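You operate a simulated robot arm through the tools that you are given. There is no shell and no other tool. Be economical: measure what you need, move in short steps, check, and stop when the job is done.

The job below is to be done with a simulated robot arm. You get a single attempt, and the scene is never put back.

JOB
Fetch the pink box that says "cuffs" from the white table and set it in the teal pan. Put the blue stack on the white table away on the top of the mix table. Set the black cover to 3. Open the keys drawer, take the yellow t key on the cream table and put it away in the inside of the keys drawer and shut the drawer again. Take the green cloth from the packing bench and put it on the film shelf. Open the clear lid. Any order will do.

The check looks at the end state, three seconds after you hand in, the way a careful person would. Anything else that was tipped, shoved, dropped, spilled or broken makes it a failure. A push-on lid holds only when it is set on centred and level and pressed home; a screw cap is set on level and turned clockwise until tight. Flat cloth is picked up by pressing the open fingertips on it (5 to 10 N) and closing them slowly along it; thin cloth reads only 2 to 8 mm in the jaws.

ROBOT AND FRAMES
A 6-joint arm with a two-finger gripper on a trunk, on a base that drives. Base frame: it is fixed to the floor where the robot stands at the start and does not move with it; the origin is under the middle of the robot, x ahead of it, y to its left, z up; the surface under the hand at the start is at about z = 800. Lengths are in mm, angles in rad, forces in N, time in s.
With the tool pointing down near the work surface it reaches from about 240 to 480 mm from the robot's upright axis, wherever it stands. Its first joint turns from -2.007 to 2.007 rad. Places, roughly: black cover [-2000, 7000, 800]; blue stack (15x6x3 cm) [300, 100, 800]; clear lid [-1900, 11200, 1000]; film shelf (18x30 cm) [-5080, 5940, 400]; green cloth (5x8x2 cm) [-5900, 7000, 800]; inside of the keys drawer [-3600, 11300, 600]; keys drawer [-3600, 11200, 700]; pink box [500, -250, 750]; teal pan (22x31x5 cm) [500, -600, 800]; top of the mix table [-4400, -3000, 800]; yellow t key [-2250, 8000, 750]. Payload 2.1 kg.
The tool frame sits at the grasp point between the pads (the TCP): z along the fingers, y along the line on which they close. The tips reach 20 mm beyond it. The gripper opens to 100 mm. The gripper's body begins 63 mm behind the TCP.
Orientation is that of the tool frame in the base frame, as a unit quaternion [x, y, z, w]. With the fingers straight down and closing along the base's y, the tool's x points along the base's -x, its y along +y and its z along -z.

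CONTROLS
- The arm moves only by the tool apply_moves. Its argument "increments" is a list of rows, each a list of 7 numbers: the closure in counts, from 0 (fully open) to 255 (shut), then the shift along the base's x, y, z in units of 20 mm (1.0 is 20 mm), then the turn, a rotation vector about the base's x, y, z in units of 5 degrees (1.0 is 5 degrees). In form: [[gripper, dx, dy, dz, rx, ry, rz], ...]. A call has 1 to 10 rows; each row shifts and turns the commanded pose from where the row before left it. A call with a number of a shift or a turn outside -1 to 1 is refused whole. Rows are played at 5 a second. More than 50 mm and 0.15 rad between two rows, or a gripper value outside its range, and nothing of the call is played. Where a pose cannot be reached the arm comes as near as it can. A force on the tool above 40 N (or 10 N above the force at the start of the call, whichever is more), or a blocked arm, ends the call early, and 0.2 s more pass. Each finger travels about 153 mm/s and halts on what it meets, pressing with about 33 N; the grip force reading is that of the motor and also rises with nothing between the fingers. The clock runs only during rows and for 0.2 s after the last one: add rows that do not move to give the fingers time. The reply holds the time, the measured pose of the TCP, the force on the tool along the base axes, the opening and the grip force, in the units named above and with some noise, with the torque about the TCP (base axes, N m) and any sound that the robot's microphone picked up.
- Cameras (640 x 400 px; columns grow to the right, rows downward): "scene" is now at [0.1, 105.9, 1551.5]; the picture's right is [-0.45, -0.89, 0.00], its down [-0.76, 0.39, -0.52] and it looks along [0.47, -0.24, -0.85] (base axes); focal length 290 px, centre (320, 200). "wrist" rides on the gripper at [70, -19, -99] in the tool frame; the picture's right is [0.26, 0.97, 0.00], its down [-0.75, 0.20, -0.63] and it looks along [-0.61, 0.16, 0.78] (tool axes); focal length 230 px, centre (320, 200). There is no depth. A picture from a camera that has moved, and an enlarged one, comes with that camera's place and axes in the base frame and with its lens.
- get_image(camera): a new picture of that camera. It takes no simulated time.
- lift_body(by): slides the trunk up (or, below 0, down) by that many mm; the arm and the scene camera ride with it, the base frame stays. It gives what a move gives, with no picture.
- roll_base(legs): drives the robot by 1 to 6 legs, each [ahead, turn to the left] in mm and rad, along the robot's own axes; the way and the turn of a leg run together, so that a leg with both is an arc; at most 1500 mm and 3.142 rad a leg. The arm and the cameras ride along, it lands a little off, and it stops where it bumps. It gives what a move gives.
- head_to(pan, tilt): turns the head with the scene camera to pan (to the left, within 2.705 rad either way) and tilt (down, from -0.506 to 1.204), counted from straight ahead of the robot. It gives what a move gives.
- inspect(camera, box): a new picture of the part [left, top, right, bottom] of that camera's present view, enlarged. It takes no simulated time.
- sign_off(): hands the job in; it is judged then, once.

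Work in short steps. Places have to be worked out from the pictures, the camera data and where the tool is seen: move nearer, look again, correct. Check each grasp and each placing, and mend what went wrong. You have 186 turns and 164 pictures in all, those below and enlarged ones among them. Open the gripper and draw the arm clear of the work before you hand the job in, unless the task says otherwise; then end with one line.

The tools are called as a command line: name --pt "numbers of a row" for each row, then --argument value for the rest, lists and objects as JSON in quotes. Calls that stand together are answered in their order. apply_moves: Moves the arm, as the interface text tells. Its arguments: {"type":"object","properties":{"increments":{"type":"array","items":{"type":"array","items":{"type":"number"}}}},"required":["increments"]} The other tools are called the same way: lift_body (by) slides the trunk up or down; roll_base (legs) drives the base; head_to (pan, tilt) turns the head that bears the scene camera; get_image (camera) takes a picture; inspect (camera, box) takes an enlarged picture of a part of a camera's view; sign_off () hands the job in.

At the start:

```text
time_s: 0.0
position: [211.0, -155.9, 1076.9]
ee_rot: [0.0, 1.0, 0.001, 0.001]
contact_force: [0.3, 0.0, -0.4]
wrist_torque: [0.01, 0.02, 0.02]
gripper_width: 99.9
finger_force: 0.1
trunk travel left (down, up): [-775.0, 215.0]
robot x, y, heading: [-2.0, 1.6, -0.001]
head pan, tilt: [-0.473, 1.019]
```

scene: 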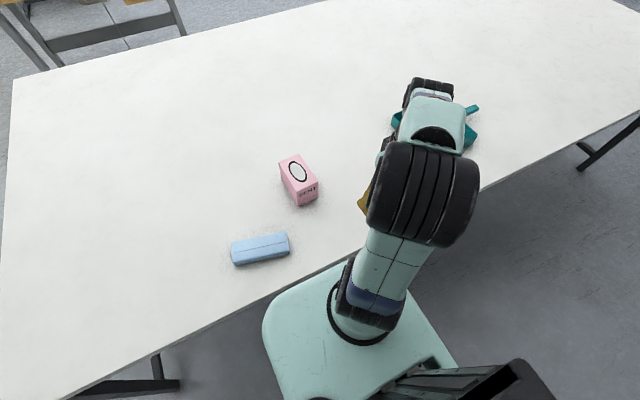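
wrist: 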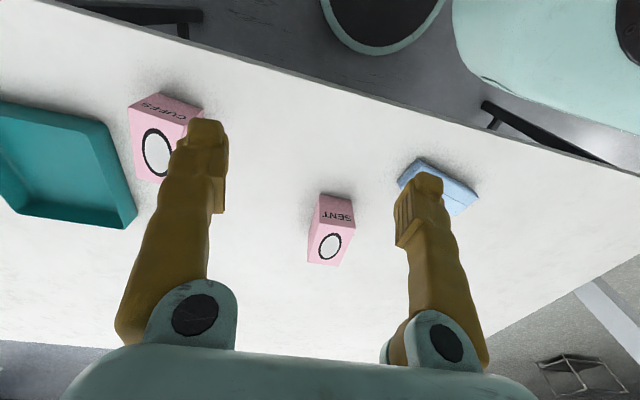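

I'll first look around the work area from the scene camera: the right part with the pan, and the robot's own base.

head_to --pan -0.9 --tilt 0.85

get_image --camera "scene"

head_to --pan 0.3 --tilt 1.204

get_image --camera "scene"

```text
time_s: 0.9
position: [211.4, -154.8, 1077.7]
ee_rot: [0.0, 1.0, 0.0, -0.001]
contact_force: [0.6, 0.2, 0.0]
wrist_torque: [0.02, 0.01, 0.01]
gripper_width: 99.9
finger_force: 0.0
trunk travel left (down, up): [-775.0, 215.0]
robot x, y, heading: [-2.2, -0.1, 0.001]
head pan, tilt: [-0.901, 0.85]
```

```text
161 pictures are left
camera scene: at [-12.1, 76.0, 1563.9], right [-0.78, -0.62, 0.0], down [-0.47, 0.59, -0.66], along [0.41, -0.52, -0.75], focal length 290 px, centre (320, 200)
```

scene: 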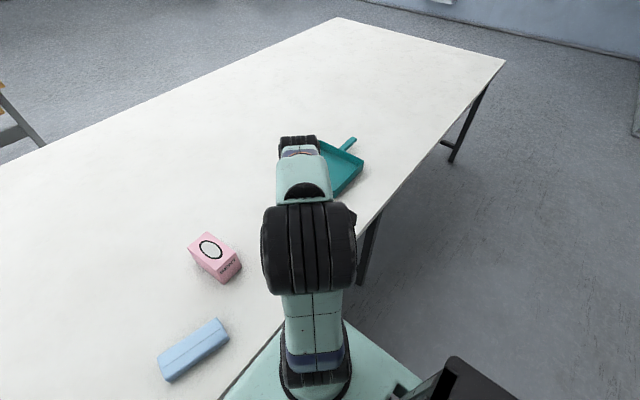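

```text
time_s: 2.3
position: [211.4, -155.6, 1077.8]
ee_rot: [0.001, 1.0, 0.0, -0.001]
contact_force: [0.5, -0.9, 0.1]
wrist_torque: [0.01, 0.05, 0.02]
gripper_width: 99.9
finger_force: 0.2
trunk travel left (down, up): [-775.0, 215.0]
robot x, y, heading: [-3.1, 0.7, 0.002]
head pan, tilt: [0.3, 1.201]
```

```text
160 pictures are left
camera scene: at [-7.4, 153.4, 1540.3], right [0.3, -0.96, 0.0], down [-0.89, -0.28, -0.36], along [0.35, 0.11, -0.93], focal length 290 px, centre (320, 200)
```

scene: 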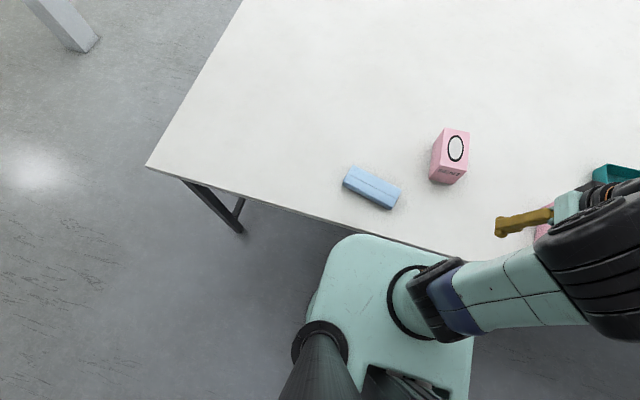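

I need to know the robot's footprint before turning beside the table; look down at both sides.

head_to --pan 1.5 --tilt 1.204

get_image --camera "scene"

head_to --pan -1.7 --tilt 1.1

get_image --camera "scene"

```text
time_s: 3.7
position: [210.8, -156.3, 1077.0]
ee_rot: [0.0, 1.0, 0.0, 0.001]
contact_force: [0.3, 0.9, -0.5]
wrist_torque: [-0.07, 0.02, -0.02]
gripper_width: 99.9
finger_force: 0.1
trunk travel left (down, up): [-775.0, 215.0]
robot x, y, heading: [-0.8, -0.1, 0.005]
head pan, tilt: [1.499, 1.201]
```

```text
159 pictures are left
camera scene: at [-56.7, 192.8, 1540.2], right [1.0, -0.07, 0.0], down [-0.07, -0.93, -0.36], along [0.03, 0.36, -0.93], focal length 290 px, centre (320, 200)
```

scene: 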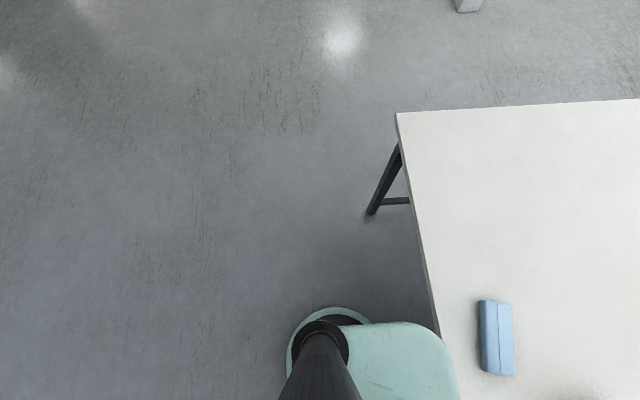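

```text
time_s: 6.4
position: [212.3, -155.7, 1077.6]
ee_rot: [0.0, 1.0, 0.0, 0.0]
contact_force: [-0.4, 0.7, -0.3]
wrist_torque: [-0.01, 0.0, 0.0]
gripper_width: 100.0
finger_force: 0.0
trunk travel left (down, up): [-775.0, 215.0]
robot x, y, heading: [2.2, -0.2, -0.003]
head pan, tilt: [-1.7, 1.1]
```

```text
158 pictures are left
camera scene: at [-68.9, 74.4, 1546.2], right [-0.99, 0.13, 0.0], down [0.11, 0.88, -0.45], along [-0.06, -0.45, -0.89], focal length 290 px, centre (320, 200)
```

scene: 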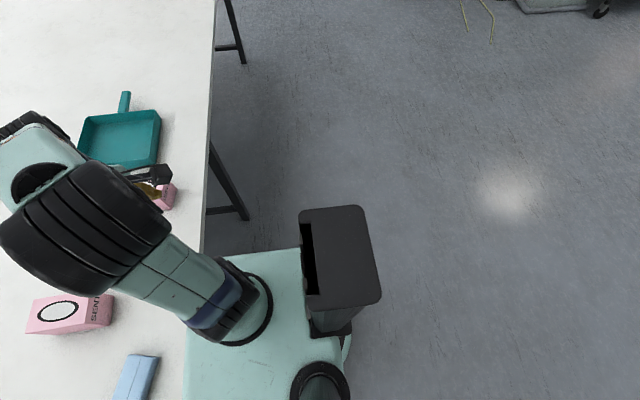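

The base seems a ~205 mm radius disc, table edge x≈212, arm axis ≈70 mm ahead of robot centre. CUFFS box ≈(345,-380), pan centre ≈(470,-585). I'll back 20 mm, turn left, and reverse along the table so the hand is on the table side.

roll_base --legs '[[-20, 0], [0, 1.5708], [-550, 0]]'

head_to --pan -1.3 --tilt 0.9

get_image --camera "scene"

get_image --camera "wrist"

```text
time_s: 13.8
position: [137.2, -338.5, 1078.3]
ee_rot: [-0.705, 0.709, -0.001, 0.001]
contact_force: [-0.2, -0.6, 0.3]
wrist_torque: [0.03, 0.01, 0.01]
gripper_width: 100.1
finger_force: 0.2
trunk travel left (down, up): [-775.0, 215.0]
robot x, y, heading: [-20.0, -549.9, 1.562]
head pan, tilt: [-1.7, 1.1]
```

```text
time_s: 14.7
position: [136.7, -339.0, 1077.9]
ee_rot: [-0.706, 0.709, 0.0, 0.0]
contact_force: [0.0, -0.1, -0.3]
wrist_torque: [0.01, 0.01, 0.0]
gripper_width: 100.0
finger_force: 0.1
trunk travel left (down, up): [-775.0, 215.0]
robot x, y, heading: [-18.8, -550.5, 1.568]
head pan, tilt: [-1.3, 0.901]
```

```text
157 pictures are left
camera scene: at [-87.4, -592.8, 1560.0], right [0.26, -0.96, 0.0], down [-0.76, -0.21, -0.62], along [0.6, 0.16, -0.78], focal length 290 px, centre (320, 200)
```

scene: 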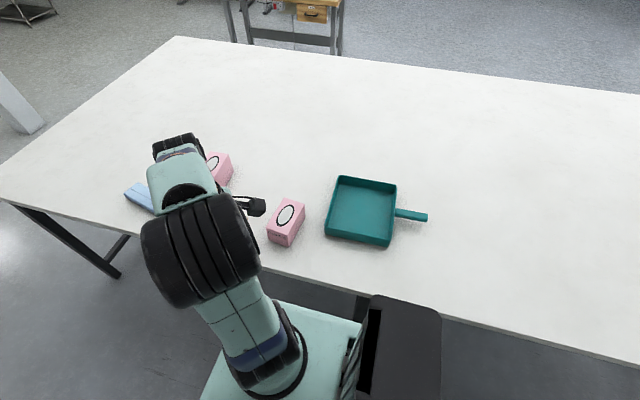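

```text
156 pictures are left
camera wrist: at [155.7, -408.6, 1176.7], right [-0.97, -0.25, 0.0], down [-0.2, 0.75, 0.63], along [-0.16, 0.61, -0.78], focal length 230 px, centre (320, 200)
```

wrist: 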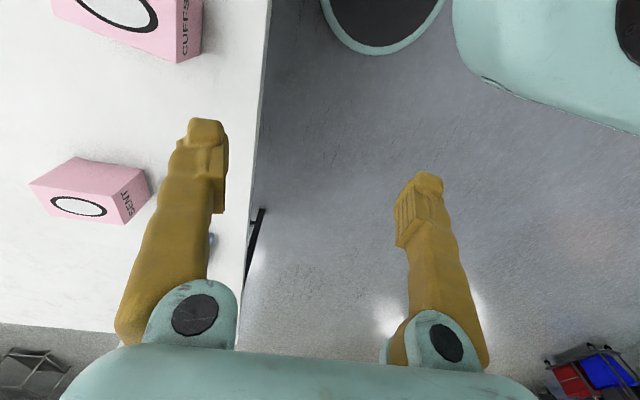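

I zoom in on the box to get its corners.

inspect --camera "scene" --box '[230, 150, 430, 275]'

```text
3.20 times, centred on (330, 212) of scene
camera zoom: at [-87.4, -592.8, 1560.0], right [0.26, -0.96, 0.0], down [-0.76, -0.21, -0.62], along [0.6, 0.16, -0.78], focal length 926 px, centre (288, 160)
```

zoom: 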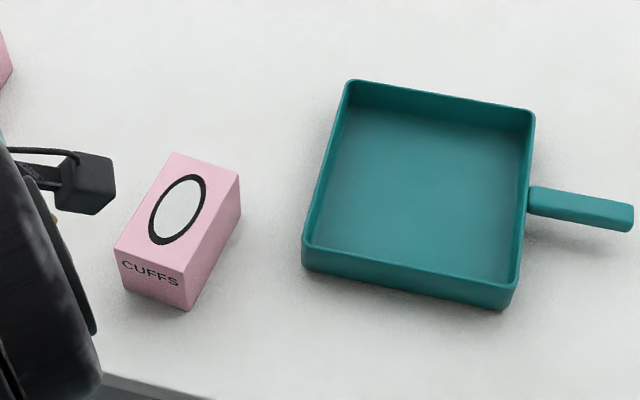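

CUFFS box: centre ≈(363,-368), 64×120, long side ~-7° from x, top z≈870. Rotate the tool -97° while moving above it at z≈950.

apply_moves --pt "0 0.565 -0.0735 -0.32 0 0 -0.97" --pt "0 0.565 -0.0735 -0.32 0 0 -0.97" --pt "0 0.565 -0.0735 -0.32 0 0 -0.97" --pt "0 0.565 -0.0735 -0.32 0 0 -0.97" --pt "0 0.565 -0.0735 -0.32 0 0 -0.97" --pt "0 0.565 -0.0735 -0.32 0 0 -0.97" --pt "0 0.565 -0.0735 -0.32 0 0 -0.97" --pt "0 0.565 -0.0735 -0.32 0 0 -0.97" --pt "0 0.565 -0.0735 -0.32 0 0 -0.97" --pt "0 0.565 -0.0735 -0.32 0 0 -0.97"

apply_moves --pt "0 0.565 -0.0735 -0.32 0 0 -0.97" --pt "0 0.565 -0.0735 -0.32 0 0 -0.97" --pt "0 0.565 -0.0735 -0.32 0 0 -0.97" --pt "0 0.565 -0.0735 -0.32 0 0 -0.97" --pt "0 0.565 -0.0735 -0.32 0 0 -0.97" --pt "0 0.565 -0.0735 -0.32 0 0 -0.97" --pt "0 0.565 -0.0735 -0.32 0 0 -0.97" --pt "0 0.565 -0.0735 -0.32 0 0 -0.97" --pt "0 0.565 -0.0735 -0.32 0 0 -0.97" --pt "0 0.565 -0.0735 -0.32 0 0 -0.97"

get_image --camera "wrist"

get_image --camera "scene"

```text
time_s: 16.9
position: [250.4, -354.9, 1014.1]
ee_rot: [-0.351, 0.936, 0.0, 0.0]
contact_force: [0.9, 0.2, -0.3]
wrist_torque: [-0.01, -0.01, -0.01]
gripper_width: 99.9
finger_force: 0.1
trunk travel left (down, up): [-775.0, 215.0]
robot x, y, heading: [-18.2, -549.7, 1.568]
head pan, tilt: [-1.3, 0.901]
```

```text
time_s: 19.1
position: [363.2, -368.9, 949.7]
ee_rot: [0.063, 0.998, -0.001, 0.0]
contact_force: [-1.0, 0.2, 0.3]
wrist_torque: [0.02, 0.0, -0.01]
gripper_width: 100.0
finger_force: 0.0
trunk travel left (down, up): [-775.0, 215.0]
robot x, y, heading: [-19.9, -553.7, 1.566]
head pan, tilt: [-1.3, 0.901]
```

```text
154 pictures are left
camera wrist: at [292.6, -377.9, 1048.1], right [-0.13, 0.99, 0.0], down [0.77, 0.1, 0.63], along [0.62, 0.08, -0.78], focal length 230 px, centre (320, 200)
```

wrist: 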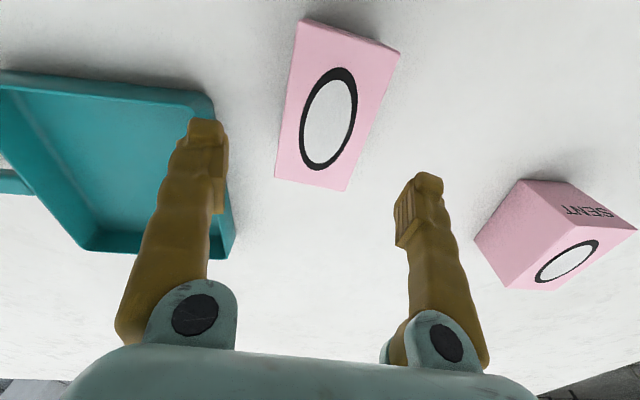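

```text
153 pictures are left
camera scene: at [-86.5, -592.6, 1560.1], right [0.26, -0.96, 0.0], down [-0.76, -0.21, -0.62], along [0.6, 0.16, -0.78], focal length 290 px, centre (320, 200)
```

scene: 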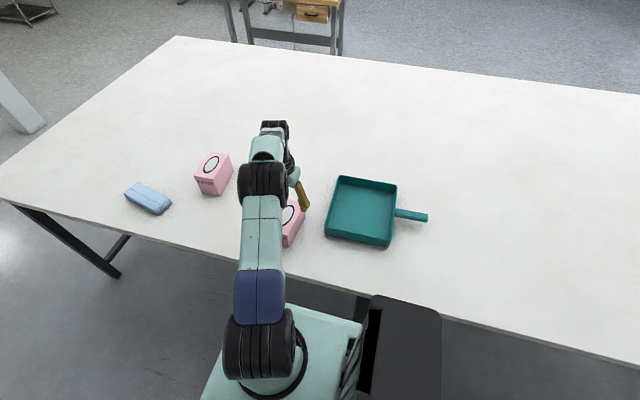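

Box centre refined to ≈(358,-362). Correct and descend to z≈832, then close.

apply_moves --pt "0 -0.25 0.3 -0.8 0 0 0" --pt "0 0 0 -1 0 0 0" --pt "0 0 0 -1 0 0 0" --pt "0 0 0 -1 0 0 0" --pt "0 0 0 -1 0 0 0" --pt "0 0 0 -1 0 0 0" --pt "150 0 0 0 0 0 0" --pt "255 0 0 0 0 0 0" --pt "255 0 0 0 0 0 0"

get_image --camera "wrist"

```text
time_s: 21.1
position: [358.7, -362.2, 833.8]
ee_rot: [0.063, 0.998, 0.001, 0.0]
contact_force: [0.2, -0.1, 3.2]
wrist_torque: [-0.09, 0.05, 0.07]
gripper_width: 75.2
finger_force: 32.4
trunk travel left (down, up): [-775.0, 215.0]
robot x, y, heading: [-18.7, -554.5, 1.566]
head pan, tilt: [-1.3, 0.901]
```

```text
152 pictures are left
camera wrist: at [286.9, -372.5, 932.7], right [-0.13, 0.99, 0.0], down [0.77, 0.1, 0.63], along [0.62, 0.09, -0.78], focal length 230 px, centre (320, 200)
```

wrist: 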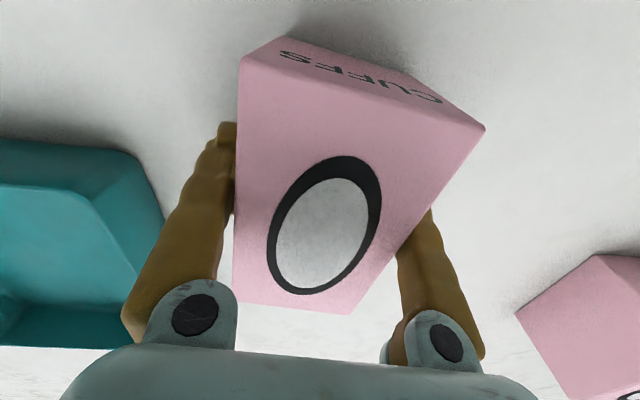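

Gripped at 75 mm. Lift and check.

apply_moves --pt "255 0 0 0.5 0 0 0" --pt "255 0 0 1 0 0 0" --pt "255 0 0 1 0 0 0" --pt "255 0 0 1 0 0 0" --pt "255 0 0 1 0 0 0" --pt "255 0 0 1 0 0 0" --pt "255 0 0 0 0 0 0"

get_image --camera "wrist"

get_image --camera "scene"

```text
time_s: 22.7
position: [359.2, -363.4, 943.7]
ee_rot: [0.063, 0.998, 0.0, 0.0]
contact_force: [-0.3, -0.2, -0.7]
wrist_torque: [-0.02, -0.01, 0.0]
gripper_width: 68.5
finger_force: 33.0
trunk travel left (down, up): [-775.0, 215.0]
robot x, y, heading: [-20.0, -548.1, 1.569]
head pan, tilt: [-1.3, 0.901]
```

```text
151 pictures are left
camera wrist: at [287.1, -372.6, 1042.4], right [-0.13, 0.99, 0.0], down [0.77, 0.1, 0.63], along [0.62, 0.08, -0.78], focal length 230 px, centre (320, 200)
```

wrist: 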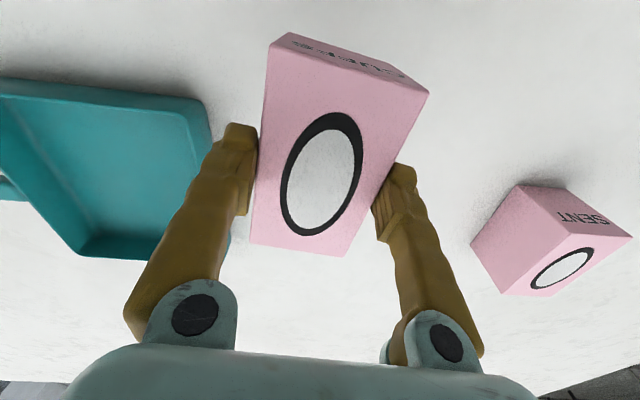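

```text
150 pictures are left
camera scene: at [-86.8, -592.5, 1560.1], right [0.26, -0.96, 0.0], down [-0.76, -0.21, -0.62], along [0.6, 0.16, -0.78], focal length 290 px, centre (320, 200)
```

scene: 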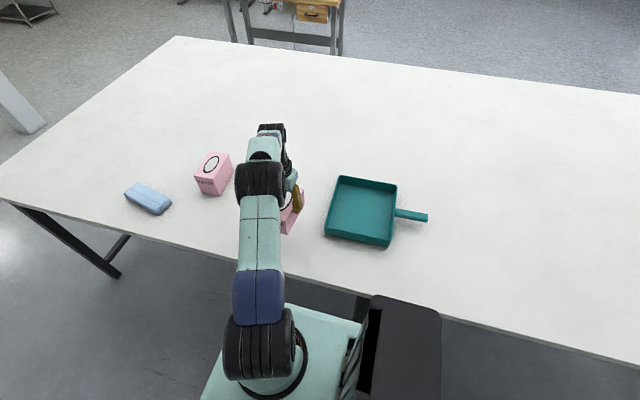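

The box seems to sit lower in the fingers than it did; zoom in to see the contact.

inspect --camera "wrist" --box '[200, 10, 460, 290]'

inspect --camera "scene" --box '[240, 160, 340, 250]'

```text
1.43 times, centred on (330, 150) of wrist
camera zoom: at [287.1, -372.6, 1042.4], right [-0.13, 0.99, 0.0], down [0.77, 0.1, 0.63], along [0.62, 0.08, -0.78], focal length 329 px, centre (306, 271)
```

zoom: 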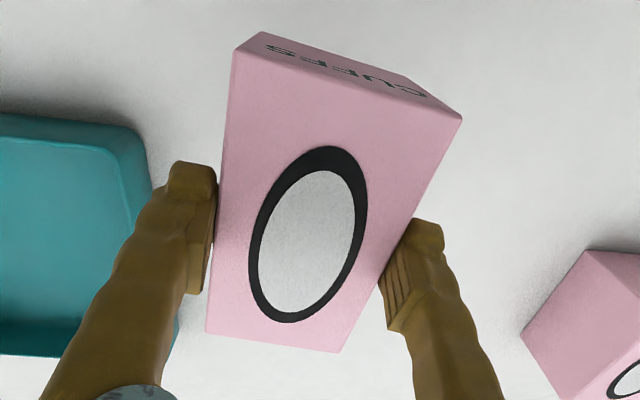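

```text
4.44 times, centred on (290, 205) of scene
camera zoom: at [-86.8, -592.5, 1560.1], right [0.26, -0.96, 0.0], down [-0.76, -0.21, -0.62], along [0.6, 0.16, -0.78], focal length 1286 px, centre (453, 178)
```

zoom: 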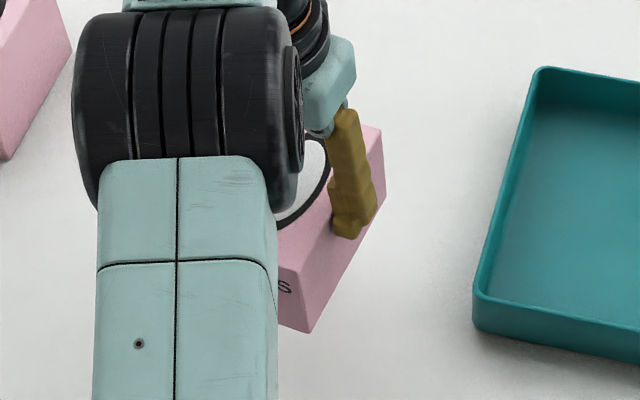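

The box has slid to the fingertips. I lower it back (~62 mm), open, go deeper and regrip.

apply_moves --pt "255 0 0 -1 0 0 0" --pt "255 0 0 -1 0 0 0" --pt "255 0 0 -0.5 0 0 0" --pt "255 0 0 -0.3 0 0 0" --pt "255 0 0 -0.2 0 0 0" --pt "255 0 0 -0.1 0 0 0"

get_image --camera "wrist"

```text
time_s: 24.1
position: [357.4, -362.6, 881.6]
ee_rot: [0.063, 0.998, 0.001, -0.001]
contact_force: [-1.5, -0.1, -0.6]
wrist_torque: [0.0, 0.0, 0.04]
gripper_width: 68.7
finger_force: 32.6
trunk travel left (down, up): [-775.0, 215.0]
robot x, y, heading: [-19.1, -548.4, 1.567]
head pan, tilt: [-1.3, 0.901]
```

```text
147 pictures are left
camera wrist: at [286.9, -372.5, 980.6], right [-0.13, 0.99, 0.0], down [0.77, 0.1, 0.63], along [0.62, 0.08, -0.78], focal length 230 px, centre (320, 200)
```

wrist: 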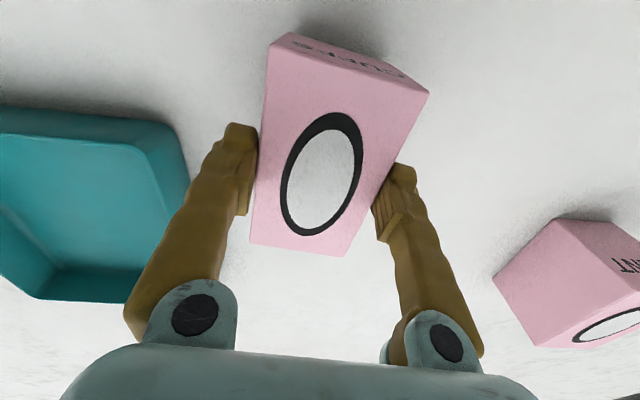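

The grip is steady but shallow; set it down, regrip deeper and lift slowly.

apply_moves --pt "255 0 0 -0.2 0 0 0" --pt "255 0 0 -0.2 0 0 0" --pt "255 0 0 -0.2 0 0 0" --pt "255 0 0 -0.2 0 0 0" --pt "255 0 0 -0.2 0 0 0"

```text
time_s: 25.2
position: [357.1, -363.5, 869.1]
ee_rot: [0.062, 0.998, 0.001, 0.004]
contact_force: [-4.0, -2.5, 19.0]
wrist_torque: [-0.05, 0.56, 0.0]
gripper_width: 68.8
finger_force: 32.8
trunk travel left (down, up): [-775.0, 215.0]
robot x, y, heading: [-18.2, -549.7, 1.561]
head pan, tilt: [-1.3, 0.901]
stopped in row 5: the force on the tool passed its limit at 47 N (the readings are from after the stop); the commanded pose is now the measured one
```

Box rests on the table. Open, go down to z≈830, close with time to settle, then lift slowly.

apply_moves --pt "0 0 0 0 0 0 0" --pt "0 0 0 0 0 0 0" --pt "0 0 0 -1 0 0 0" --pt "0 0 0 -1 0 0 0" --pt "120 0 0 0 0 0 0" --pt "255 0 0 0 0 0 0" --pt "255 0 0 0 0 0 0" --pt "255 0 0 0 0 0 0"

get_image --camera "wrist"

```text
time_s: 27.0
position: [358.8, -362.3, 826.7]
ee_rot: [0.063, 0.998, 0.001, 0.002]
contact_force: [-0.2, 1.3, -0.5]
wrist_torque: [0.01, -0.07, -0.06]
gripper_width: 75.4
finger_force: 33.0
trunk travel left (down, up): [-775.0, 215.0]
robot x, y, heading: [-19.4, -549.6, 1.564]
head pan, tilt: [-1.3, 0.901]
```

```text
146 pictures are left
camera wrist: at [287.7, -372.3, 924.8], right [-0.14, 0.99, 0.0], down [0.77, 0.1, 0.63], along [0.63, 0.09, -0.77], focal length 230 px, centre (320, 200)
```

wrist: 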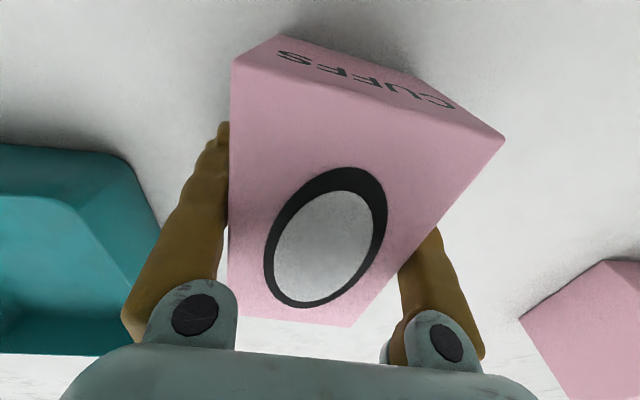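

Lift slowly and see whether it slides.

apply_moves --pt "255 0 0 0.2 0 0 0" --pt "255 0 0 0.2 0 0 0" --pt "255 0 0 0.3 0 0 0" --pt "255 0 0 0.3 0 0 0" --pt "255 0 0 0.5 0 0 0" --pt "255 0 0 0.5 0 0 0" --pt "255 0 0 1 0 0 0" --pt "255 0 0 1 0 0 0" --pt "255 0 0 1 0 0 0" --pt "255 0 0 0 0 0 0"

get_image --camera "wrist"

```text
time_s: 29.2
position: [359.2, -362.8, 926.1]
ee_rot: [0.063, 0.998, 0.001, 0.001]
contact_force: [-0.4, 1.1, 0.6]
wrist_torque: [0.04, -0.04, -0.03]
gripper_width: 75.3
finger_force: 33.0
trunk travel left (down, up): [-775.0, 215.0]
robot x, y, heading: [-18.9, -549.0, 1.569]
head pan, tilt: [-1.3, 0.901]
```

```text
145 pictures are left
camera wrist: at [287.3, -371.9, 1025.3], right [-0.14, 0.99, 0.0], down [0.77, 0.1, 0.63], along [0.63, 0.09, -0.77], focal length 230 px, centre (320, 200)
```

wrist: 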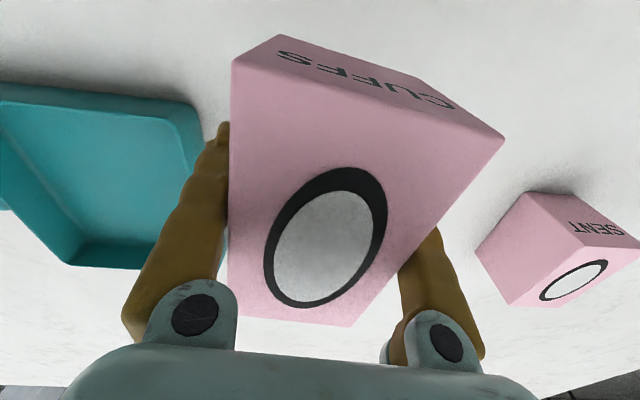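

No slip now. Pan spans about x 370–580, y −678…−482. Move the box over (450,−558).

apply_moves --pt "255 0.455 -0.975 0.1 0 0 0" --pt "255 0.455 -0.975 0.1 0 0 0" --pt "255 0.455 -0.975 0.1 0 0 0" --pt "255 0.455 -0.975 0.1 0 0 0" --pt "255 0.455 -0.975 0.1 0 0 0" --pt "255 0.455 -0.975 0 0 0 0" --pt "255 0.455 -0.975 0 0 0 0" --pt "255 0.455 -0.975 0 0 0 0" --pt "255 0.455 -0.975 0 0 0 0" --pt "255 0.455 -0.975 0 0 0 0"

get_image --camera "wrist"

get_image --camera "scene"

```text
time_s: 31.4
position: [398.5, -554.8, 934.6]
ee_rot: [0.061, 0.998, 0.001, 0.003]
contact_force: [0.0, -0.4, -1.0]
wrist_torque: [-0.01, 0.01, 0.0]
gripper_width: 75.0
finger_force: 32.8
out of reach, approached as far as the arm can: row 6, 7, 8, 9, 10
trunk travel left (down, up): [-775.0, 215.0]
robot x, y, heading: [-17.6, -547.2, 1.571]
head pan, tilt: [-1.3, 0.901]
```

```text
144 pictures are left
camera wrist: at [327.6, -564.3, 1033.4], right [-0.14, 0.99, 0.0], down [0.77, 0.1, 0.63], along [0.63, 0.09, -0.77], focal length 230 px, centre (320, 200)
```

wrist: 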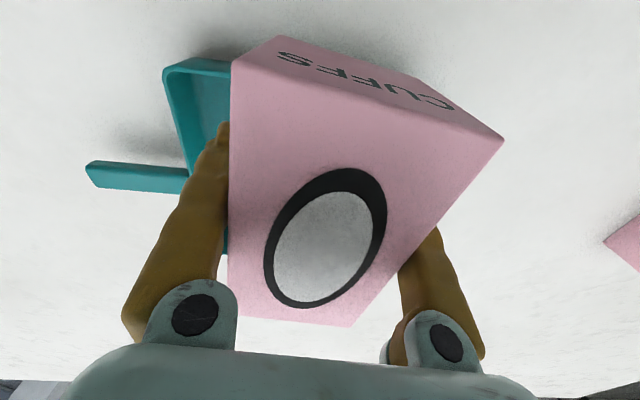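

```text
143 pictures are left
camera scene: at [-87.1, -593.4, 1560.1], right [0.26, -0.96, 0.0], down [-0.76, -0.21, -0.62], along [0.6, 0.16, -0.78], focal length 290 px, centre (320, 200)
```

scene: 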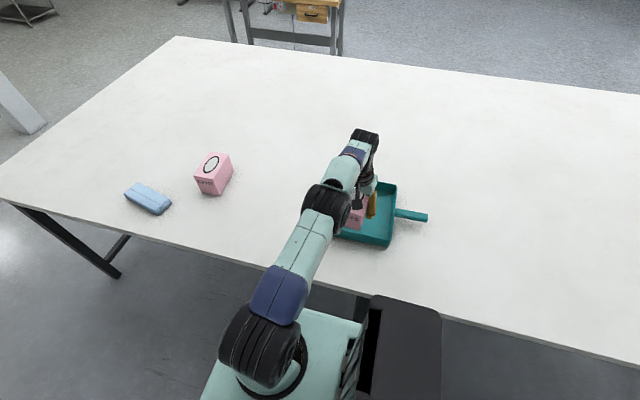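

Reach is short here by ~45 mm. The arm axis sits ahead of the robot centre, so turning the robot ~40° to the right brings it nearer the table; the box is high enough to swing over the pan.

roll_base --legs '[[0, -0.7]]'

head_to --pan -0.9 --tilt 0.9

get_image --camera "scene"

```text
time_s: 33.6
position: [300.2, -820.2, 934.6]
ee_rot: [0.398, 0.917, 0.0, 0.002]
contact_force: [-0.7, 0.9, -1.6]
wrist_torque: [0.02, -0.01, -0.03]
gripper_width: 75.0
finger_force: 32.7
trunk travel left (down, up): [-775.0, 215.0]
robot x, y, heading: [-18.3, -551.6, 0.869]
head pan, tilt: [-1.3, 0.901]
```

```text
time_s: 34.5
position: [299.3, -819.8, 933.8]
ee_rot: [0.398, 0.917, -0.001, 0.002]
contact_force: [-0.7, -0.4, -1.1]
wrist_torque: [0.0, 0.05, 0.0]
gripper_width: 75.1
finger_force: 32.8
trunk travel left (down, up): [-775.0, 215.0]
robot x, y, heading: [-16.0, -552.9, 0.874]
head pan, tilt: [-0.901, 0.901]
```

```text
142 pictures are left
camera scene: at [-90.2, -511.9, 1560.1], right [-0.03, -1.0, 0.0], down [-0.78, 0.02, -0.62], along [0.62, -0.02, -0.78], focal length 290 px, centre (320, 200)
```

scene: 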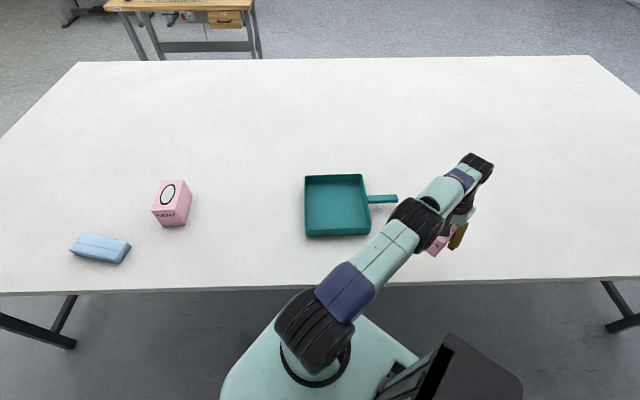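

Now bring the hand to (445,−565), turning +47° so the box is square with the pan.

apply_moves --pt "255 0.52 0.91 0 0 0 0.67" --pt "255 0.52 0.91 0 0 0 0.67" --pt "255 0.52 0.91 0 0 0 0.67" --pt "255 0.52 0.91 0 0 0 0.67" --pt "255 0.52 0.91 0 0 0 0.67" --pt "255 0.52 0.91 0 0 0 0.67" --pt "255 0.52 0.91 0 0 0 0.67" --pt "255 0.52 0.91 0 0 0 0.67" --pt "255 0.52 0.91 0 0 0 0.67" --pt "255 0.52 0.91 0 0 0 0.67"

apply_moves --pt "255 0.52 0.91 0 0 0 0.67" --pt "255 0.52 0.91 0 0 0 0.67" --pt "255 0.52 0.91 0 0 0 0.67" --pt "255 0.52 0.91 0 0 0 0.67" --pt "255 0 0 0 0 0 0"

get_image --camera "wrist"

get_image --camera "scene"

```text
time_s: 36.7
position: [404.7, -637.7, 934.4]
ee_rot: [0.115, 0.993, 0.001, 0.003]
contact_force: [0.7, 0.4, -0.9]
wrist_torque: [0.0, 0.02, -0.01]
gripper_width: 75.4
finger_force: 32.9
trunk travel left (down, up): [-775.0, 215.0]
robot x, y, heading: [-18.1, -550.2, 0.873]
head pan, tilt: [-0.901, 0.901]
```

```text
time_s: 37.9
position: [437.9, -564.8, 934.4]
ee_rot: [-0.001, 1.0, 0.0, 0.002]
contact_force: [0.3, 0.1, -1.5]
wrist_torque: [0.02, -0.02, 0.01]
gripper_width: 75.0
finger_force: 32.6
out of reach, approached as far as the arm can: row 4
trunk travel left (down, up): [-775.0, 215.0]
robot x, y, heading: [-15.9, -547.8, 0.878]
head pan, tilt: [-0.901, 0.901]
```

```text
141 pictures are left
camera wrist: at [368.2, -582.6, 1032.8], right [-0.26, 0.97, 0.0], down [0.75, 0.2, 0.63], along [0.61, 0.16, -0.77], focal length 230 px, centre (320, 200)
```

wrist: 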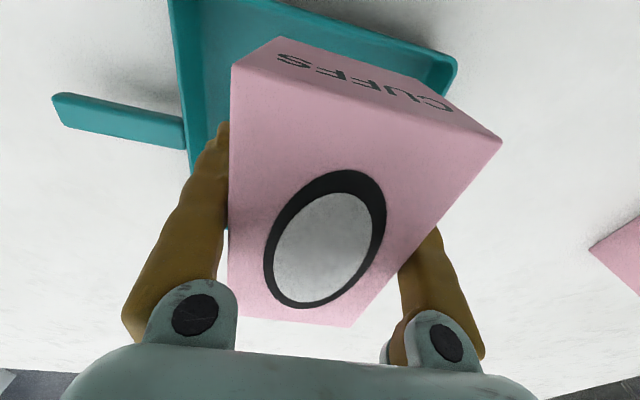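

```text
140 pictures are left
camera scene: at [-90.4, -512.0, 1560.1], right [-0.03, -1.0, 0.0], down [-0.78, 0.02, -0.62], along [0.62, -0.02, -0.78], focal length 290 px, centre (320, 200)
```

scene: 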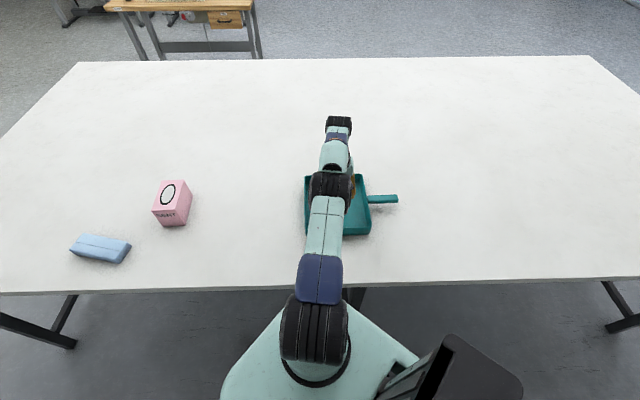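

Only ~5–8 mm margin to the near wall; roll ahead 20 mm, then shift y −14 and descend.

roll_base --legs '[[20, 0]]'

apply_moves --pt "255 0 -0.7 0 0 0 0" --pt "255 0 0 -1 0 0 0" --pt "255 0 0 -1 0 0 0" --pt "255 0 0 -1 0 0 0"

get_image --camera "wrist"

```text
time_s: 38.7
position: [450.2, -549.5, 934.6]
ee_rot: [0.0, 1.0, 0.002, 0.002]
contact_force: [0.2, -0.8, -1.0]
wrist_torque: [0.02, 0.0, 0.0]
gripper_width: 75.3
finger_force: 33.1
trunk travel left (down, up): [-775.0, 215.0]
robot x, y, heading: [-5.8, -531.7, 0.878]
head pan, tilt: [-0.901, 0.901]
```

```text
time_s: 39.7
position: [449.4, -563.1, 874.5]
ee_rot: [0.0, 1.0, 0.002, 0.003]
contact_force: [0.6, 0.1, -0.6]
wrist_torque: [0.02, 0.03, 0.01]
gripper_width: 75.0
finger_force: 32.7
trunk travel left (down, up): [-775.0, 215.0]
robot x, y, heading: [-5.9, -535.6, 0.874]
head pan, tilt: [-0.901, 0.901]
```

```text
139 pictures are left
camera wrist: at [378.8, -581.4, 973.1], right [-0.26, 0.97, 0.0], down [0.75, 0.2, 0.63], along [0.61, 0.16, -0.77], focal length 230 px, centre (320, 200)
```

wrist: 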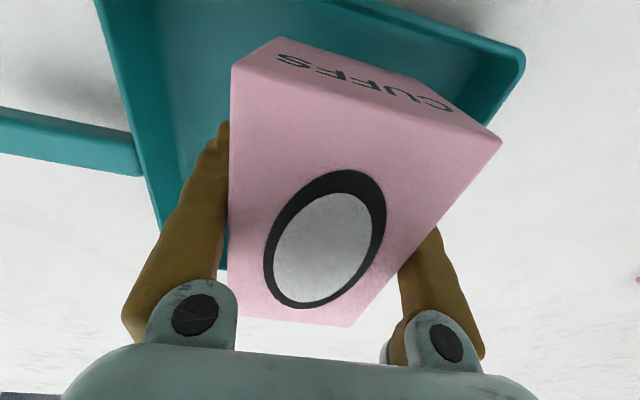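

Margins good. Lower gently to the pan floor.

apply_moves --pt "255 0 0 -0.8 0 0 0" --pt "255 0 0 -0.6 0 0 0" --pt "255 0 0 -0.3 0 0 0" --pt "255 0 0 -0.2 0 0 0" --pt "255 0 0 -0.15 0 0 0" --pt "255 0 0 -0.15 0 0 0"

```text
time_s: 41.1
position: [441.3, -561.4, 831.4]
ee_rot: [0.0, 1.0, 0.001, 0.004]
contact_force: [-0.4, 0.1, -1.6]
wrist_torque: [0.01, 0.01, -0.01]
gripper_width: 75.3
finger_force: 33.6
out of reach, approached as far as the arm can: row 1, 4
trunk travel left (down, up): [-775.0, 215.0]
robot x, y, heading: [-8.9, -537.3, 0.875]
head pan, tilt: [-0.901, 0.901]
```

apply_moves --pt "255 0 0 -0.1 0 0 0" --pt "255 0 0 -0.1 0 0 0" --pt "255 0 0 -0.1 0 0 0" --pt "255 0 0 0 0 0 0"

get_image --camera "wrist"

inspect --camera "scene" --box '[270, 150, 410, 250]'

```text
time_s: 42.1
position: [442.1, -560.9, 830.6]
ee_rot: [0.0, 1.0, 0.0, 0.005]
contact_force: [6.5, -0.7, 20.7]
wrist_torque: [0.08, 1.02, 0.04]
gripper_width: 75.0
finger_force: 33.2
out of reach, approached as far as the arm can: row 2
trunk travel left (down, up): [-775.0, 215.0]
robot x, y, heading: [-0.6, -535.4, 0.873]
head pan, tilt: [-0.901, 0.901]
```

```text
138 pictures are left
camera wrist: at [370.9, -579.8, 928.3], right [-0.26, 0.97, 0.0], down [0.74, 0.2, 0.64], along [0.62, 0.16, -0.77], focal length 230 px, centre (320, 200)
```

wrist: 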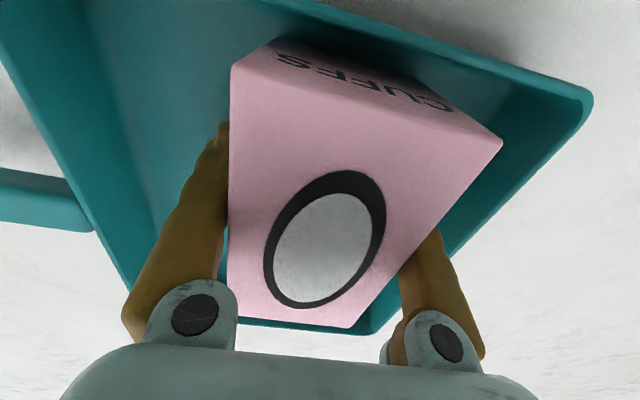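

```text
4.00 times, centred on (340, 200) of scene
camera zoom: at [-79.4, -496.3, 1560.3], right [-0.03, -1.0, 0.0], down [-0.78, 0.02, -0.62], along [0.62, -0.02, -0.78], focal length 1158 px, centre (240, 200)
```

zoom: 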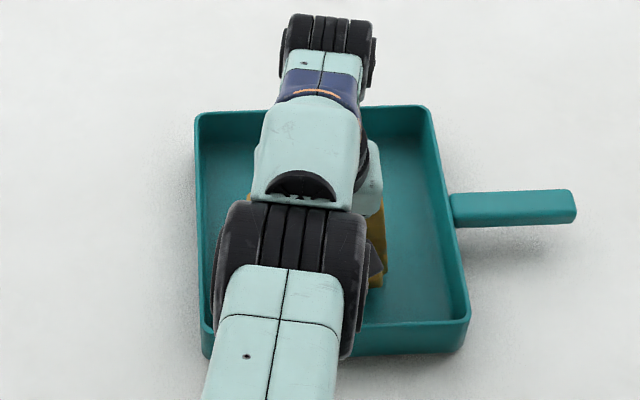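

It's on the pan floor. Open slightly and rise straight up.

apply_moves --pt "35 0 0 0 0 0 0" --pt "25 0 0 0 0 0 0" --pt "25 0 0 1 0 0 0" --pt "25 0 0 1 0 0 0" --pt "25 0 0 1 0 0 0" --pt "25 0 0 1 0 0 0" --pt "25 -0.5 0 1 0 0 0" --pt "25 -0.5 0 1 0 0 0" --pt "25 -0.5 0 1 0 0 0"

get_image --camera "wrist"

```text
time_s: 44.1
position: [409.9, -562.2, 968.2]
ee_rot: [0.0, 1.0, 0.0, 0.002]
contact_force: [-0.7, -0.3, -0.5]
wrist_torque: [-0.01, -0.01, -0.01]
gripper_width: 90.1
finger_force: 0.0
trunk travel left (down, up): [-775.0, 215.0]
robot x, y, heading: [-4.9, -536.2, 0.874]
head pan, tilt: [-0.901, 0.901]
```

```text
136 pictures are left
camera wrist: at [340.5, -579.7, 1067.0], right [-0.26, 0.97, 0.0], down [0.75, 0.2, 0.63], along [0.61, 0.16, -0.77], focal length 230 px, centre (320, 200)
```

wrist: 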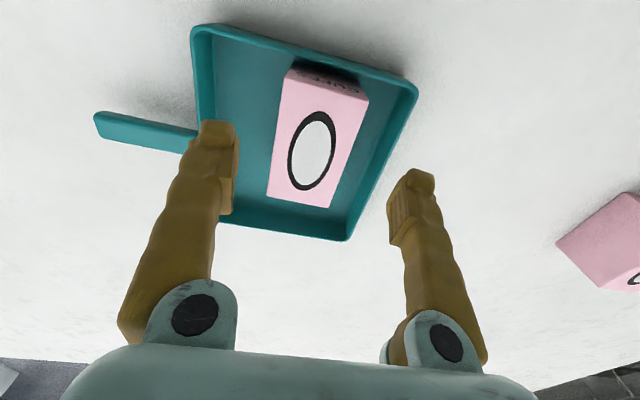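

Box is in the pan. Zoom on the blue stack to locate it.

inspect --camera "scene" --box '[40, 160, 200, 285]'

```text
3.20 times, centred on (120, 222) of scene
camera zoom: at [-78.4, -496.2, 1560.0], right [-0.03, -1.0, 0.0], down [-0.78, 0.02, -0.62], along [0.62, -0.02, -0.78], focal length 926 px, centre (960, 128)
```

zoom: 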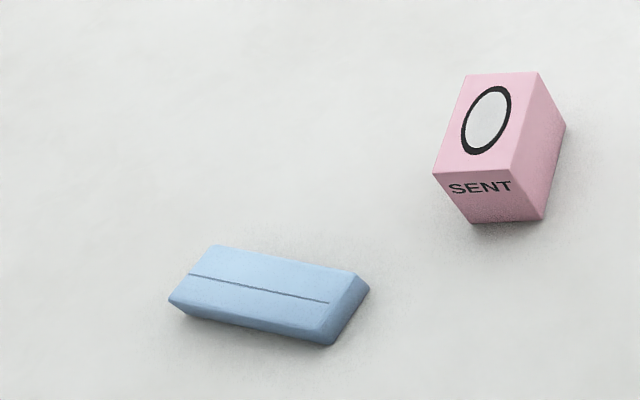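

Blue stack: centre ≈(341,108), long axis at ~76°, ~15×5.5 cm, top ≈830. Turn back to face +y and drive alongside.

roll_base --legs '[[-20, 0], [0, 0.697], [575, 0]]'

head_to --pan -1.3 --tilt 0.9

```text
time_s: 49.6
position: [311.6, 279.3, 968.0]
ee_rot: [-0.345, 0.939, 0.001, 0.002]
contact_force: [-0.8, 0.5, 0.0]
wrist_torque: [-0.01, 0.01, -0.01]
gripper_width: 90.3
finger_force: 0.1
trunk travel left (down, up): [-775.0, 215.0]
robot x, y, heading: [-16.6, 32.3, 1.58]
head pan, tilt: [-0.901, 0.901]
```

```text
time_s: 50.5
position: [312.4, 281.2, 968.1]
ee_rot: [-0.346, 0.938, 0.001, 0.002]
contact_force: [-0.8, -0.2, -0.2]
wrist_torque: [0.01, -0.03, 0.02]
gripper_width: 90.3
finger_force: 0.1
trunk travel left (down, up): [-775.0, 215.0]
robot x, y, heading: [-24.3, 29.1, 1.578]
head pan, tilt: [-1.3, 0.901]
```

Move the hand above the stack, turning +36°.

apply_moves --pt "0 0.16 -0.96 -0.38 0 0 0.8" --pt "0 0.16 -0.96 -0.38 0 0 0.8" --pt "0 0.16 -0.96 -0.38 0 0 0.8" --pt "0 0.16 -0.96 -0.38 0 0 0.8" --pt "0 0.16 -0.96 -0.38 0 0 0.8" --pt "0 0.16 -0.96 -0.38 0 0 0.8" --pt "0 0.16 -0.96 -0.38 0 0 0.8" --pt "0 0.16 -0.96 -0.38 0 0 0.8" --pt "0 0.16 -0.96 -0.38 0 0 0.8"

get_image --camera "wrist"

get_image --camera "scene"

```text
time_s: 52.5
position: [340.5, 107.4, 899.0]
ee_rot: [-0.619, 0.785, 0.003, 0.001]
contact_force: [-0.8, 0.1, 0.0]
wrist_torque: [0.01, -0.01, 0.01]
gripper_width: 100.0
finger_force: 0.0
trunk travel left (down, up): [-775.0, 215.0]
robot x, y, heading: [-26.6, 33.5, 1.577]
head pan, tilt: [-1.3, 0.901]
```

```text
134 pictures are left
camera wrist: at [343.1, 35.0, 998.0], right [-1.0, -0.03, 0.0], down [-0.02, 0.77, 0.63], along [-0.02, 0.63, -0.77], focal length 230 px, centre (320, 200)
```

wrist: 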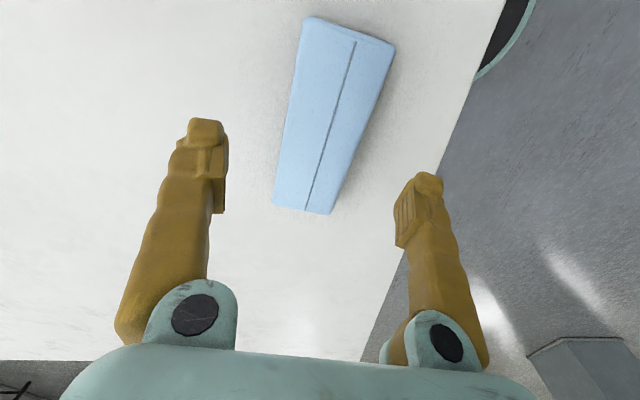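

```text
133 pictures are left
camera scene: at [-90.2, -13.4, 1560.1], right [0.27, -0.96, 0.0], down [-0.75, -0.21, -0.62], along [0.6, 0.17, -0.78], focal length 290 px, centre (320, 200)
```

scene: 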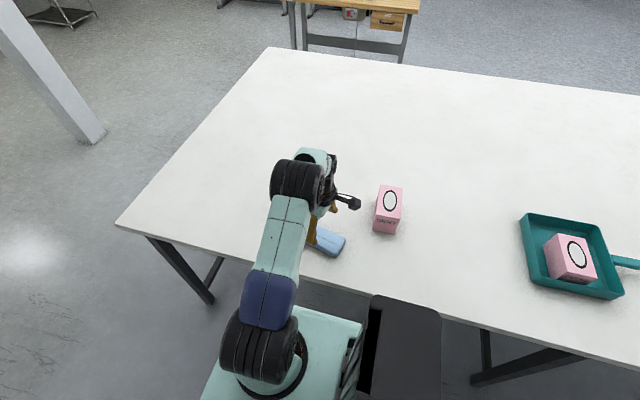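

Centre ≈(339,113). Descend to z≈825 and grip.

apply_moves --pt "0 -0.05 0.25 -0.75 0 0 0" --pt "0 0 0 -1 0 0 0" --pt "0 0 0 -1 0 0 0" --pt "0 0 0 -0.6 0 0 0" --pt "0 0 0 -0.35 0 0 0" --pt "120 0 0 0 0 0 0" --pt "255 0 0 0 0 0 0" --pt "255 0 0 0 0 0 0" --pt "255 0 0 0 0 0 0"

get_image --camera "wrist"

```text
time_s: 54.5
position: [340.7, 112.1, 824.3]
ee_rot: [-0.619, 0.786, 0.003, 0.001]
contact_force: [0.4, -0.2, -0.8]
wrist_torque: [0.03, -0.01, 0.01]
gripper_width: 58.2
finger_force: 32.9
trunk travel left (down, up): [-775.0, 215.0]
robot x, y, heading: [-22.6, 28.5, 1.58]
head pan, tilt: [-1.3, 0.901]
```

```text
132 pictures are left
camera wrist: at [342.3, 40.5, 924.0], right [-1.0, -0.02, 0.0], down [-0.02, 0.77, 0.63], along [-0.01, 0.63, -0.77], focal length 230 px, centre (320, 200)
```

wrist: 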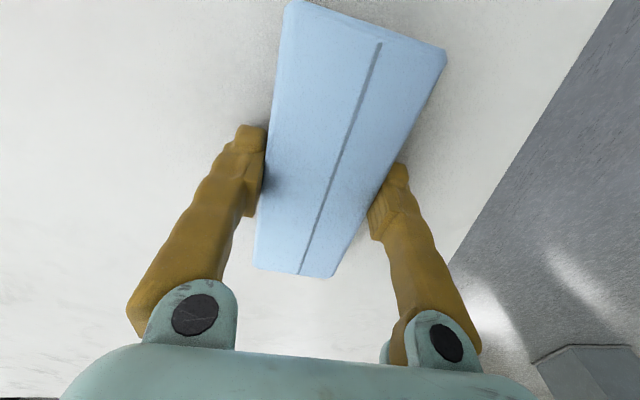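

Gripped at 58 mm. Lift slowly.

apply_moves --pt "255 0 0 0.2 0 0 0" --pt "255 0 0 0.3 0 0 0" --pt "255 0 0 0.5 0 0 0" --pt "255 0 0 1 0 0 0" --pt "255 0 0 1 0 0 0" --pt "255 0 0 1 0 0 0" --pt "255 0 0 1 0 0 0" --pt "255 0 0 1 0 0 0"

get_image --camera "wrist"

```text
time_s: 56.3
position: [340.2, 112.8, 945.6]
ee_rot: [-0.618, 0.786, 0.002, 0.002]
contact_force: [-1.2, -0.4, 0.1]
wrist_torque: [0.03, -0.01, 0.03]
gripper_width: 58.5
finger_force: 32.9
trunk travel left (down, up): [-775.0, 215.0]
robot x, y, heading: [-24.9, 30.7, 1.576]
head pan, tilt: [-1.3, 0.901]
```

```text
131 pictures are left
camera wrist: at [342.2, 40.9, 1044.5], right [-1.0, -0.02, 0.0], down [-0.02, 0.77, 0.63], along [-0.01, 0.63, -0.77], focal length 230 px, centre (320, 200)
```

wrist: 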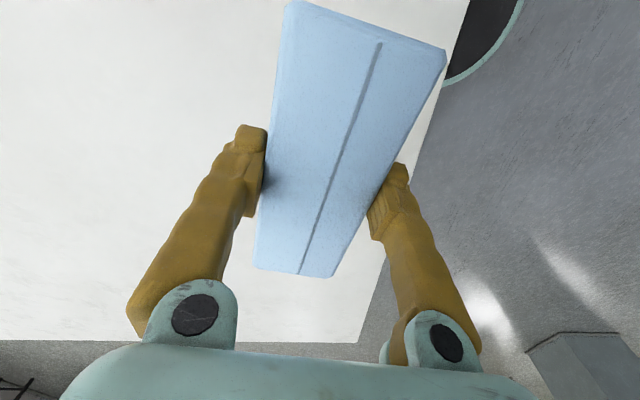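

Held well. Now survey the way to the mix table (direction ≈214°).

head_to --pan 2.1 --tilt 0.25

get_image --camera "scene"

head_to --pan 0.8 --tilt 0.2

get_image --camera "scene"

```text
time_s: 59.2
position: [340.3, 112.8, 945.4]
ee_rot: [-0.619, 0.786, 0.003, 0.001]
contact_force: [0.6, -0.1, -0.1]
wrist_torque: [0.01, 0.02, 0.0]
gripper_width: 58.4
finger_force: 33.2
trunk travel left (down, up): [-775.0, 215.0]
robot x, y, heading: [-27.0, 32.1, 1.579]
head pan, tilt: [2.1, 0.25]
```

```text
130 pictures are left
camera scene: at [-243.3, -81.0, 1617.1], right [-0.51, 0.86, 0.0], down [0.21, 0.13, -0.97], along [-0.83, -0.49, -0.25], focal length 290 px, centre (320, 200)
```

scene: 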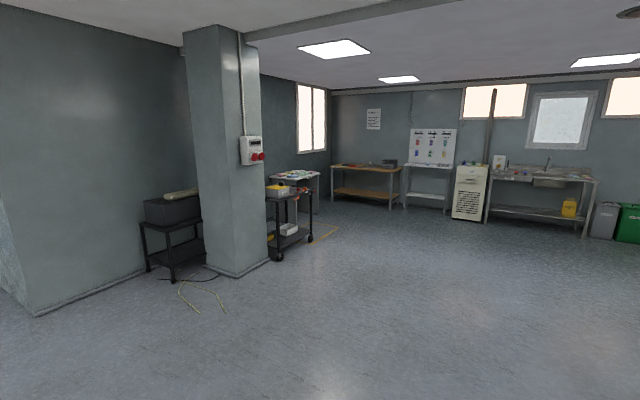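

```text
time_s: 60.6
position: [340.4, 113.3, 945.4]
ee_rot: [-0.618, 0.786, 0.003, 0.002]
contact_force: [0.1, 0.8, -0.3]
wrist_torque: [-0.02, 0.01, 0.01]
gripper_width: 58.4
finger_force: 32.7
trunk travel left (down, up): [-775.0, 215.0]
robot x, y, heading: [-23.8, 33.2, 1.576]
head pan, tilt: [0.799, 0.201]
```

```text
129 pictures are left
camera scene: at [-230.4, 31.0, 1621.6], right [0.69, 0.72, 0.0], down [0.14, -0.14, -0.98], along [-0.71, 0.68, -0.2], focal length 290 px, centre (320, 200)
```

scene: 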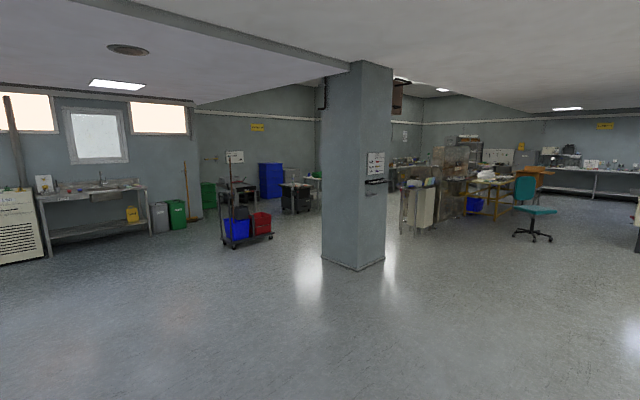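

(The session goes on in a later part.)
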